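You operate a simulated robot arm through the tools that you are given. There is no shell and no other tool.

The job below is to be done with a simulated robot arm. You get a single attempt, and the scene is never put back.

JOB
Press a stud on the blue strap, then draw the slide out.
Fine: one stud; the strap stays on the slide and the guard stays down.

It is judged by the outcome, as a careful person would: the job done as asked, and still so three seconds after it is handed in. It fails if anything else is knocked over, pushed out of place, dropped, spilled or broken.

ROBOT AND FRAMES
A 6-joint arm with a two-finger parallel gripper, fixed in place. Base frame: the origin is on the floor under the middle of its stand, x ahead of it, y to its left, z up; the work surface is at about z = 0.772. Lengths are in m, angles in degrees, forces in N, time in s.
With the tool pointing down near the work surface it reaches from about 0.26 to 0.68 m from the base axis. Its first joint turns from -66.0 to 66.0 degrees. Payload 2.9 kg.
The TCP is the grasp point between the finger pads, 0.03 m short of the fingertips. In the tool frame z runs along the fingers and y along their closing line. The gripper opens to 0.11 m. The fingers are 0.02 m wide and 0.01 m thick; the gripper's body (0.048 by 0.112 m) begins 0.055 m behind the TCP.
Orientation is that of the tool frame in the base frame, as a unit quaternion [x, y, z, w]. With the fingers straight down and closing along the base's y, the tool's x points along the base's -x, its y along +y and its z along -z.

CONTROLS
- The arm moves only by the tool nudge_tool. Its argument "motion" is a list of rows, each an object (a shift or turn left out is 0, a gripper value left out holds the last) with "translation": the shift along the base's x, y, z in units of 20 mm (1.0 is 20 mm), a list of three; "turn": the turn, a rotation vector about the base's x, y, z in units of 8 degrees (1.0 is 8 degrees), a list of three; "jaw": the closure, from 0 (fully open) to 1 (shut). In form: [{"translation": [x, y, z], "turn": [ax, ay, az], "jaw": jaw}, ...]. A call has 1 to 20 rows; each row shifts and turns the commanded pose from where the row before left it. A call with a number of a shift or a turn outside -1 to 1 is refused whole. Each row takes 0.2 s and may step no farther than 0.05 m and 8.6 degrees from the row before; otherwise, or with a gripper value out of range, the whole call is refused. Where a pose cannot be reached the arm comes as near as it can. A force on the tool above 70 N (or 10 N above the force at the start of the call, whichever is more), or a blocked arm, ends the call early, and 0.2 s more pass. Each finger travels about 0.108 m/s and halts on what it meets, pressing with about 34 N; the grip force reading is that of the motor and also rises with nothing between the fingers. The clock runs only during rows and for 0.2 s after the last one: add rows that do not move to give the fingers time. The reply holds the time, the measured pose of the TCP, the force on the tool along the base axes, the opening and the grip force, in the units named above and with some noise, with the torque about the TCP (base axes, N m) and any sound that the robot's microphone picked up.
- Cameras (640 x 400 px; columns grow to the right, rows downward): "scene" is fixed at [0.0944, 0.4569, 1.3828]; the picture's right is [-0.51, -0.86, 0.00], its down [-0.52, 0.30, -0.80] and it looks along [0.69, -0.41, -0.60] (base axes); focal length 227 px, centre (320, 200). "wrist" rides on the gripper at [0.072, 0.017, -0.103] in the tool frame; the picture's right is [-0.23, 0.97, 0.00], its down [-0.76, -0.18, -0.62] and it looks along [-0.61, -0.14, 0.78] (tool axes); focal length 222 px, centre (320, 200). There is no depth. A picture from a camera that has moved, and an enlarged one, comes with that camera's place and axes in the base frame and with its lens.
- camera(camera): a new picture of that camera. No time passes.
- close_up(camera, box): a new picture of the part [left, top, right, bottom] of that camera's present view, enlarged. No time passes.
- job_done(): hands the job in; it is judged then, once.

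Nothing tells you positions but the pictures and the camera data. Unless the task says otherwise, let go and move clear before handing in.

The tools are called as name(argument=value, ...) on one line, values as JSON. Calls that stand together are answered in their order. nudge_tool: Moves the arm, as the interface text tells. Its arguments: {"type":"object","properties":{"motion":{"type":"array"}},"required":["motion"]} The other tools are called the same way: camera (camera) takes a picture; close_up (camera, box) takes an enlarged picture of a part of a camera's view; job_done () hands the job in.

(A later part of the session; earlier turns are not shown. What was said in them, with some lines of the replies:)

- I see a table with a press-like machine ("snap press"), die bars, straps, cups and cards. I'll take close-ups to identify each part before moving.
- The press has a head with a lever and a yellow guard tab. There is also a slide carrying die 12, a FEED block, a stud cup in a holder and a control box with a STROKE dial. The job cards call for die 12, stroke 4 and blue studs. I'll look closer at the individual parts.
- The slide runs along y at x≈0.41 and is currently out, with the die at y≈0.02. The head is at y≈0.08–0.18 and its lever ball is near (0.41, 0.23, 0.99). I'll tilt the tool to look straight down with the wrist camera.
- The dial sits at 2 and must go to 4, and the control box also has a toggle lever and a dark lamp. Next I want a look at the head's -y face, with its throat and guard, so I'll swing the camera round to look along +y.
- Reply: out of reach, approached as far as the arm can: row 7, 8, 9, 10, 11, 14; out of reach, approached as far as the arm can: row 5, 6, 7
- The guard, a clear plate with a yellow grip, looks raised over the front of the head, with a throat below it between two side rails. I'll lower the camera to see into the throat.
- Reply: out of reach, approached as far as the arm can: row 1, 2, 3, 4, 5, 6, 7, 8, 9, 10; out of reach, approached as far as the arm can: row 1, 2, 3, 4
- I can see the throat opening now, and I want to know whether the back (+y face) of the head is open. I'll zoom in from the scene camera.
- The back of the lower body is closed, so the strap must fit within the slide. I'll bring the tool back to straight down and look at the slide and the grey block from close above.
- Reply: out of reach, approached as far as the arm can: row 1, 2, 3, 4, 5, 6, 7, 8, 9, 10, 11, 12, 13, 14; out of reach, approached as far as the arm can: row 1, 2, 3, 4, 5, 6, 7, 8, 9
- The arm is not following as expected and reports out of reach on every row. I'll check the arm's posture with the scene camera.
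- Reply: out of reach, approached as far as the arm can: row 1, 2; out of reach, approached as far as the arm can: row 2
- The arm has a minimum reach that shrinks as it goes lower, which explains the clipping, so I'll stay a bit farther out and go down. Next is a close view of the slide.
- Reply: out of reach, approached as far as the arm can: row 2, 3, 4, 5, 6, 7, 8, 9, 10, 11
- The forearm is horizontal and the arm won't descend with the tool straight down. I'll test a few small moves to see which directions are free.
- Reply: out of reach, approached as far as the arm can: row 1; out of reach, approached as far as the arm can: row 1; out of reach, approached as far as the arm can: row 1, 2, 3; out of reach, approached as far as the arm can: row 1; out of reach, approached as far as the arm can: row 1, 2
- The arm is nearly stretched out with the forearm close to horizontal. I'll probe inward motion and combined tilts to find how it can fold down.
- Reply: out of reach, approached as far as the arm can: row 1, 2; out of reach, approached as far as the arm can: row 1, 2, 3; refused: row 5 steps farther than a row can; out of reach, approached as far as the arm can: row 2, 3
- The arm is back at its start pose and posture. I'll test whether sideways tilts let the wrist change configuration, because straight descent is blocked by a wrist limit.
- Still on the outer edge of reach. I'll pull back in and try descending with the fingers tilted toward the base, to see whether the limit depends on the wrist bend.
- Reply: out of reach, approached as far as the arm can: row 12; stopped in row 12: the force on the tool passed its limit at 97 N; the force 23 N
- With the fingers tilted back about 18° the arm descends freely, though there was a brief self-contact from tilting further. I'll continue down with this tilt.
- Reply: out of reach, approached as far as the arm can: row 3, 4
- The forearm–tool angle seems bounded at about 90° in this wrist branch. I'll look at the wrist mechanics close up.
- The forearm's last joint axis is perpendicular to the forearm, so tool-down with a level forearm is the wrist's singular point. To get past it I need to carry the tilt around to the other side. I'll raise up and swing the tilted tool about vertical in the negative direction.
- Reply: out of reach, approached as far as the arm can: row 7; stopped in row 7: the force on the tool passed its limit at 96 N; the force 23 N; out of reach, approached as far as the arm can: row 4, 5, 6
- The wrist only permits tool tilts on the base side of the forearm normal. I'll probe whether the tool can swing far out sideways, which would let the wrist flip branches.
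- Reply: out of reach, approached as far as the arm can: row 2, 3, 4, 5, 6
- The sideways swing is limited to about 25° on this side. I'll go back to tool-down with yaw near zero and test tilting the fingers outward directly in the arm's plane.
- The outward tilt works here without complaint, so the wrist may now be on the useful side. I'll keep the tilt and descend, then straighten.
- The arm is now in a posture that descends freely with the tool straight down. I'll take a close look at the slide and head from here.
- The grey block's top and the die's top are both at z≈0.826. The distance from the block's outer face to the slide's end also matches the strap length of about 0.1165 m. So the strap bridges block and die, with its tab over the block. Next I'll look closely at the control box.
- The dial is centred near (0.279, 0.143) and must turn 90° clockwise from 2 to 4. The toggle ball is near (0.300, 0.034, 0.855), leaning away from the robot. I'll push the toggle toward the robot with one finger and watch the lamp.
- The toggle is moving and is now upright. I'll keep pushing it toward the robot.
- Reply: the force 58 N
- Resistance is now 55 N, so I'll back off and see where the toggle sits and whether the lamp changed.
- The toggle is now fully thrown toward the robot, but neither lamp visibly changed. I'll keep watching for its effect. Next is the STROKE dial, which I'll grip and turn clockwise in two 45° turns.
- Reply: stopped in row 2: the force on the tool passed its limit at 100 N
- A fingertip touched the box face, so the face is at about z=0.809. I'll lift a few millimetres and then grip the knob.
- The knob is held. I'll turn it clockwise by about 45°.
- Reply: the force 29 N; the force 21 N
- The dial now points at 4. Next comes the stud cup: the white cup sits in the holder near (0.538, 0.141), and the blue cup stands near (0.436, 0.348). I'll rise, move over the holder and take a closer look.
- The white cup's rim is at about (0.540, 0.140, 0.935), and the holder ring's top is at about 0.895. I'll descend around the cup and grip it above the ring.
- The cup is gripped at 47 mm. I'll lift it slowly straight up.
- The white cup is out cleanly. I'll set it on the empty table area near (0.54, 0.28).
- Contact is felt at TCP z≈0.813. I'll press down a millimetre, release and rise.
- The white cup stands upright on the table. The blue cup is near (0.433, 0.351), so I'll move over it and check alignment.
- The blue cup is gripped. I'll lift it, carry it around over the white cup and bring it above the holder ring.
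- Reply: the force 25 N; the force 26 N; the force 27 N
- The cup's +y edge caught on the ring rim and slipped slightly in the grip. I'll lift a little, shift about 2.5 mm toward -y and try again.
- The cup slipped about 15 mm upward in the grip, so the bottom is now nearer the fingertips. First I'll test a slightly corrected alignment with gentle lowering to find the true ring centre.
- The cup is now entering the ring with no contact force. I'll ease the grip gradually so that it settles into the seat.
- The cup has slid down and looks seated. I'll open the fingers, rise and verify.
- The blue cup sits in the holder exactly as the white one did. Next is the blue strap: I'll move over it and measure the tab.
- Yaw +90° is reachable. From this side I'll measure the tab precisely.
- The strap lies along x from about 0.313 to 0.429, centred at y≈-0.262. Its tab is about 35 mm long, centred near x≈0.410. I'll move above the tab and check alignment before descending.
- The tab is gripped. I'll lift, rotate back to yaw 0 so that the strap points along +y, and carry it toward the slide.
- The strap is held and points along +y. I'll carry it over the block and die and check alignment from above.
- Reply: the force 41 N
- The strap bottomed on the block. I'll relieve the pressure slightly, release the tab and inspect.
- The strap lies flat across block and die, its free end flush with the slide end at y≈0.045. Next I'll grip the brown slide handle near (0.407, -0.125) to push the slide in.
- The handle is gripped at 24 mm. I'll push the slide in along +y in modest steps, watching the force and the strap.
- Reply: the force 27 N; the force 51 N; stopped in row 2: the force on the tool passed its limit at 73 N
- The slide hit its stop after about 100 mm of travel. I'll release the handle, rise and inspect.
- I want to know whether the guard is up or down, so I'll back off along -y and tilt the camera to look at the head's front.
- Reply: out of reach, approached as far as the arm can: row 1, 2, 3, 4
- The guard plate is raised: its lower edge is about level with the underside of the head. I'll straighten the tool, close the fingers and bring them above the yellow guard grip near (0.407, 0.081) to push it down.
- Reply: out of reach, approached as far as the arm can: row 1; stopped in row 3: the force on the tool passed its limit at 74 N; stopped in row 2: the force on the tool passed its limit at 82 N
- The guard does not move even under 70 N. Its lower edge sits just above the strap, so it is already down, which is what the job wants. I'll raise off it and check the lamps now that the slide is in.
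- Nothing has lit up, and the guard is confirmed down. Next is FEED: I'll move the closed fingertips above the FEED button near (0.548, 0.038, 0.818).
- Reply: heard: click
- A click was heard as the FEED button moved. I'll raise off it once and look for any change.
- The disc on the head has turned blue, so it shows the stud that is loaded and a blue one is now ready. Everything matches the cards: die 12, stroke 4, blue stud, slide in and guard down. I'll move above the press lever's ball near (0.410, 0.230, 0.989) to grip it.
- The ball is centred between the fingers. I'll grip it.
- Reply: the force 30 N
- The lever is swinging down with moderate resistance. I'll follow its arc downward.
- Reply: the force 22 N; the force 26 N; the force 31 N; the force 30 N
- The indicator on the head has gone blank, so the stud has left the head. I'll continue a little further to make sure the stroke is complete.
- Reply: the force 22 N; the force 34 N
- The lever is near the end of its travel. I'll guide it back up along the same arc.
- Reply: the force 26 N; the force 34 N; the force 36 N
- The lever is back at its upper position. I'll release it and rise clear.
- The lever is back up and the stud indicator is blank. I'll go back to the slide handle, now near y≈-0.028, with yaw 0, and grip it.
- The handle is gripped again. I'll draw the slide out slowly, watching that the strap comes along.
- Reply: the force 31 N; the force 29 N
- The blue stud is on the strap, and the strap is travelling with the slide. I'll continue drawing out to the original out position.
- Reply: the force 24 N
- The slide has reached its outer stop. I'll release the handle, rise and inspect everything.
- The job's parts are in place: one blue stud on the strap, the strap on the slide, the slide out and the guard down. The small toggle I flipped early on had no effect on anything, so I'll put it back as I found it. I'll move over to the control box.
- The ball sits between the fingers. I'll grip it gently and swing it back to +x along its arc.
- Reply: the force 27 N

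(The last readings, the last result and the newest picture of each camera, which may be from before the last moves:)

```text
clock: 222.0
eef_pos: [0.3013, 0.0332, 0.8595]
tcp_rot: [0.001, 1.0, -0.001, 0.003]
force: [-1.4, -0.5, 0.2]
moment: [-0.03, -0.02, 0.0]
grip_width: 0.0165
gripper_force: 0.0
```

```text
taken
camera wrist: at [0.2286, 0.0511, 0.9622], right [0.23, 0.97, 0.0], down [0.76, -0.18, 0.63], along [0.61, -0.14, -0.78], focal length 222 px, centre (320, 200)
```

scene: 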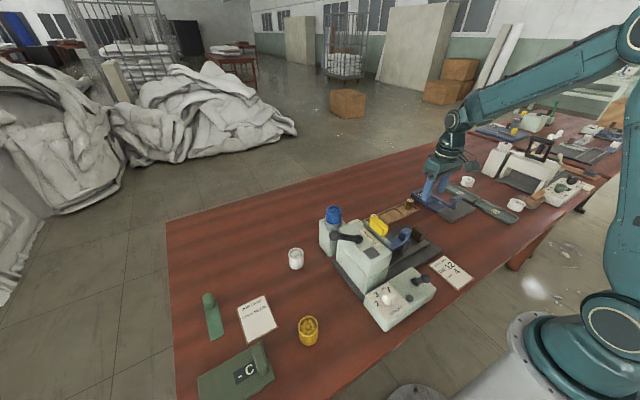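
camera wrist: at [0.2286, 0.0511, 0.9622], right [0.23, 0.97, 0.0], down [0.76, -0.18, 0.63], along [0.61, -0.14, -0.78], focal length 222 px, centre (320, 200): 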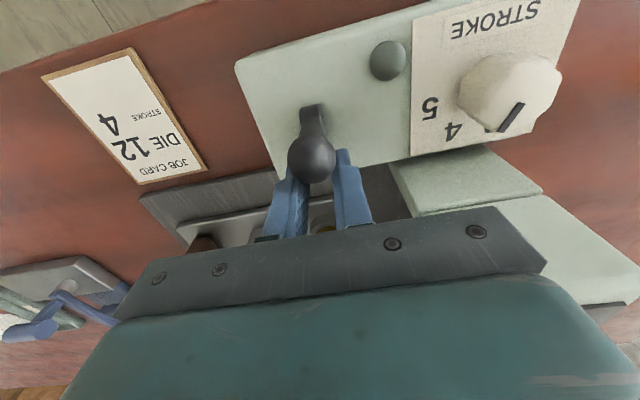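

The ball slipped out of the grip near upright. I'll re-grip it and finish the swing.

nudge_tool(motion=[{"jaw": 0.5}, {}, {}, {"translation": [-0.5, 0.05, 0]}, {"translation": [-0.5, 0, 0]}, {}])

camera(camera="wrist")

```text
clock: 223.4
eef_pos: [0.2798, 0.0355, 0.8593]
tcp_rot: [0.001, 1.0, 0.0, 0.001]
force: [0.6, 0.5, 0.9]
moment: [-0.02, 0.0, 0.02]
grip_width: 0.0551
gripper_force: 0.1
```

```text
taken
camera wrist: at [0.2072, 0.0527, 0.9625], right [0.23, 0.97, 0.0], down [0.76, -0.18, 0.62], along [0.61, -0.14, -0.78], focal length 222 px, centre (320, 200)
```

wrist: 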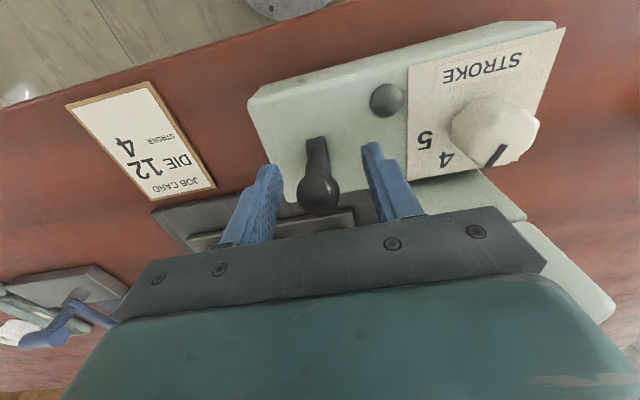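

nudge_tool(motion=[{"translation": [0.08, 0, 0]}, {"jaw": 0.85}, {}, {}, {}])

nudge_tool(motion=[{"translation": [0.3, 0, -0.05]}, {"translation": [0.3, 0, -0.1]}, {"translation": [0.3, 0, -0.12]}, {}])

camera(camera="wrist")

```text
clock: 224.6
eef_pos: [0.2799, 0.0358, 0.858]
tcp_rot: [0.002, 1.0, 0.0, 0.001]
force: [0.3, -13.5, 0.7]
moment: [0.62, 0.0, -0.01]
grip_width: 0.0217
gripper_force: 44.2
```

```text
clock: 225.6
eef_pos: [0.2956, 0.0349, 0.8519]
tcp_rot: [0.0, 1.0, -0.001, -0.005]
force: [-21.9, -13.5, 16.9]
moment: [0.76, 1.1, 0.01]
grip_width: 0.0215
gripper_force: 43.9
```

```text
taken
camera wrist: at [0.2247, 0.0518, 0.9566], right [0.23, 0.97, 0.0], down [0.77, -0.18, 0.62], along [0.6, -0.14, -0.79], focal length 222 px, centre (320, 200)
```

wrist: 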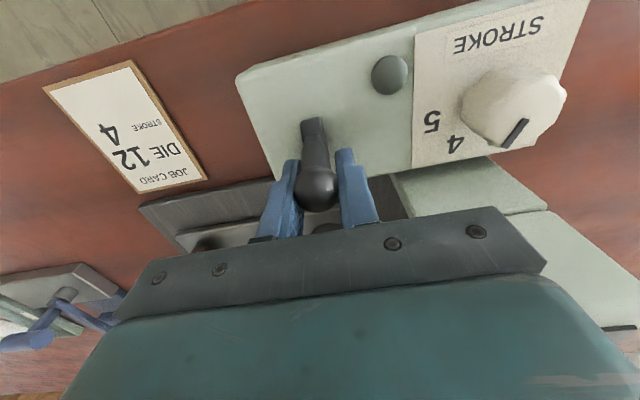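

nudge_tool(motion=[{"translation": [0.2, 0, -0.05]}, {"translation": [0.15, 0, -0.05]}, {}])

nudge_tool(motion=[{"jaw": 0.5}, {}, {}])

camera(camera="wrist")

close_up(camera="scene", box=[355, 255, 445, 335])

```text
clock: 226.4
eef_pos: [0.3008, 0.0345, 0.8494]
tcp_rot: [0.001, 1.0, -0.001, -0.007]
force: [-23.8, -10.1, -3.0]
moment: [0.58, 0.86, 0.01]
grip_width: 0.0216
gripper_force: 45.4
```

```text
clock: 227.2
eef_pos: [0.3076, 0.0364, 0.8506]
tcp_rot: [0.002, 1.0, 0.0, 0.001]
force: [0.1, -1.3, -0.2]
moment: [0.01, -0.02, 0.03]
grip_width: 0.0551
gripper_force: 0.1
```

```text
taken
camera wrist: at [0.2352, 0.0524, 0.9543], right [0.23, 0.97, 0.0], down [0.76, -0.18, 0.63], along [0.61, -0.14, -0.78], focal length 222 px, centre (320, 200)
```

wrist: 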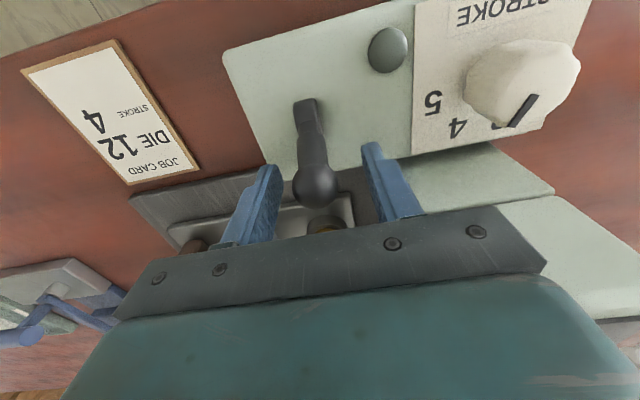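

```text
5.00 times, centred on (400, 295) of scene
camera zoom: at [0.0945, 0.4569, 1.3828], right [-0.51, -0.86, 0.0], down [-0.52, 0.3, -0.8], along [0.69, -0.41, -0.6], focal length 1135 px, centre (-80, -275)
```

zoom: 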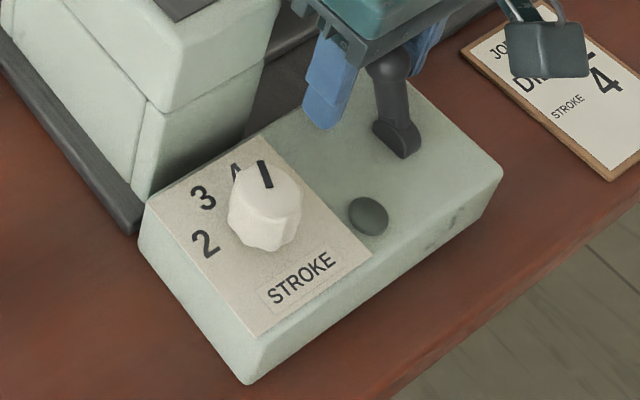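

The toggle is back in its original position. I'll rise clear and do a final check of everything.

nudge_tool(motion=[{"translation": [-0.2, 0, 0.5]}, {"translation": [0, 0, 1]}, {"translation": [0, 0, 1]}, {"translation": [0, 0, 1]}, {"translation": [0, 0, 1]}, {"translation": [0, -0.5, 1]}, {"translation": [0.5, -1, 1]}, {"translation": [0.8, -1, 0.5]}, {"translation": [0.8, -1, 0]}, {"translation": [0.8, -1, 0]}, {"translation": [0.8, -1, 0]}, {"translation": [0.5, -1, 0]}, {}])

camera(camera="wrist")

camera(camera="scene")

close_up(camera="scene", box=[300, 180, 480, 340])

close_up(camera="wrist", box=[260, 0, 500, 150])

```text
clock: 230.0
eef_pos: [0.3878, -0.0972, 0.9915]
tcp_rot: [0.001, 1.0, 0.0, 0.001]
force: [-0.7, -0.5, -0.4]
moment: [-0.03, -0.03, -0.01]
grip_width: 0.0551
gripper_force: 0.1
```

```text
taken
camera wrist: at [0.3153, -0.0803, 1.0956], right [0.23, 0.97, 0.0], down [0.76, -0.18, 0.62], along [0.61, -0.14, -0.78], focal length 222 px, centre (320, 200)
```

wrist: 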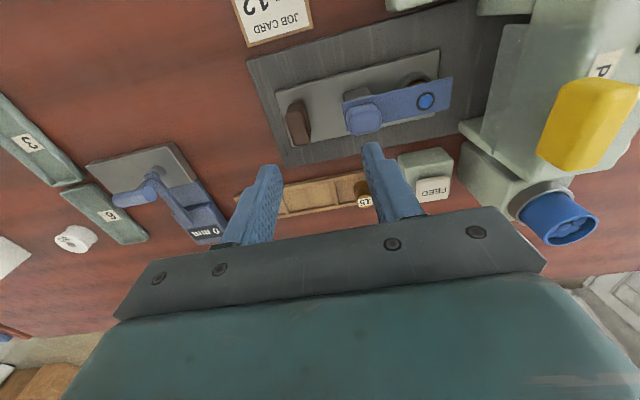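

```text
taken
```

scene: 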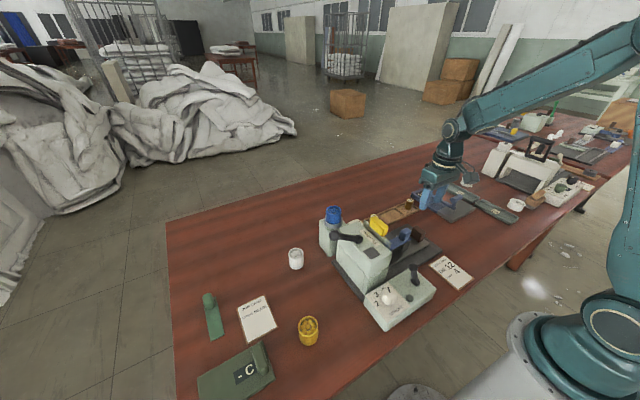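

```text
2.50 times, centred on (390, 260) of scene
camera zoom: at [0.0945, 0.4569, 1.3828], right [-0.51, -0.86, 0.0], down [-0.52, 0.3, -0.8], along [0.69, -0.41, -0.6], focal length 568 px, centre (145, 50)
```

zoom: 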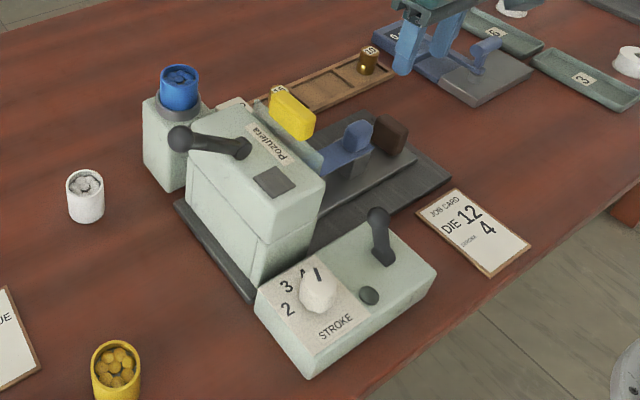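

```text
2.67 times, centred on (380, 75) of wrist
camera zoom: at [0.3153, -0.0803, 1.0956], right [0.23, 0.97, 0.0], down [0.76, -0.18, 0.62], along [0.61, -0.14, -0.78], focal length 592 px, centre (160, 533)
```

zoom: 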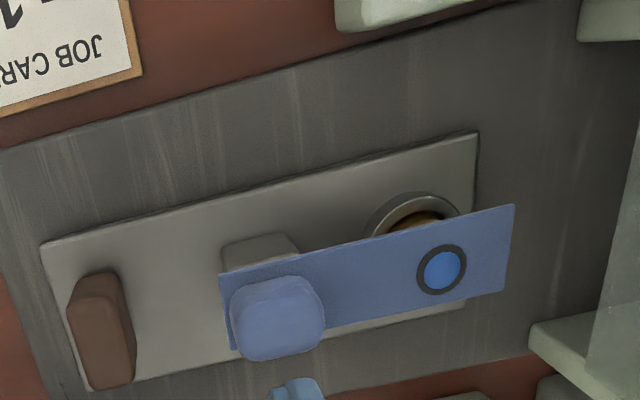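

Everything checks out: one blue stud sits over the die on the blue strap, the strap rests on the slide, and the slide is fully out. The guard is down, the lever and toggle are back where they started, and the white cup stands upright on the table. The arm is clear, so I'm handing in.

job_done()

```text
The job is handed in.
```

The blue strap now has one blue stud pressed on it, and the slide is drawn fully out with the strap still on it. The guard stayed down throughout. I have handed the job in.

- **Setup:** I followed the job cards. Die 12 was already fitted, and I turned the STROKE dial from 2 to 4. I also swapped the white stud cup in the holder for the blue one. The white cup now stands upright on the table near (0.54, 0.28).
- **Stud:** The indicator on the head turned blue after one press of FEED and went blank when I pulled the lever. After that the stud was visible on the strap. I returned the lever to its upper position.
- **Slips:**
  - The blue cup slipped about 15 mm in the grip and settled roughly 10 mm into the holder when I eased off.
  - A fingertip pressed the control box with about 100 N while I was reaching for the dial.
  - I pushed on the guard grip with about 80 N before realising it was already down.
  - I saw no damage or displacement from any of these.
- **Toggle:** Early on I flipped the unlabelled toggle on the control box, thinking it might be the power switch. Nothing visible changed and no sound was reported. I put it back before handing in.
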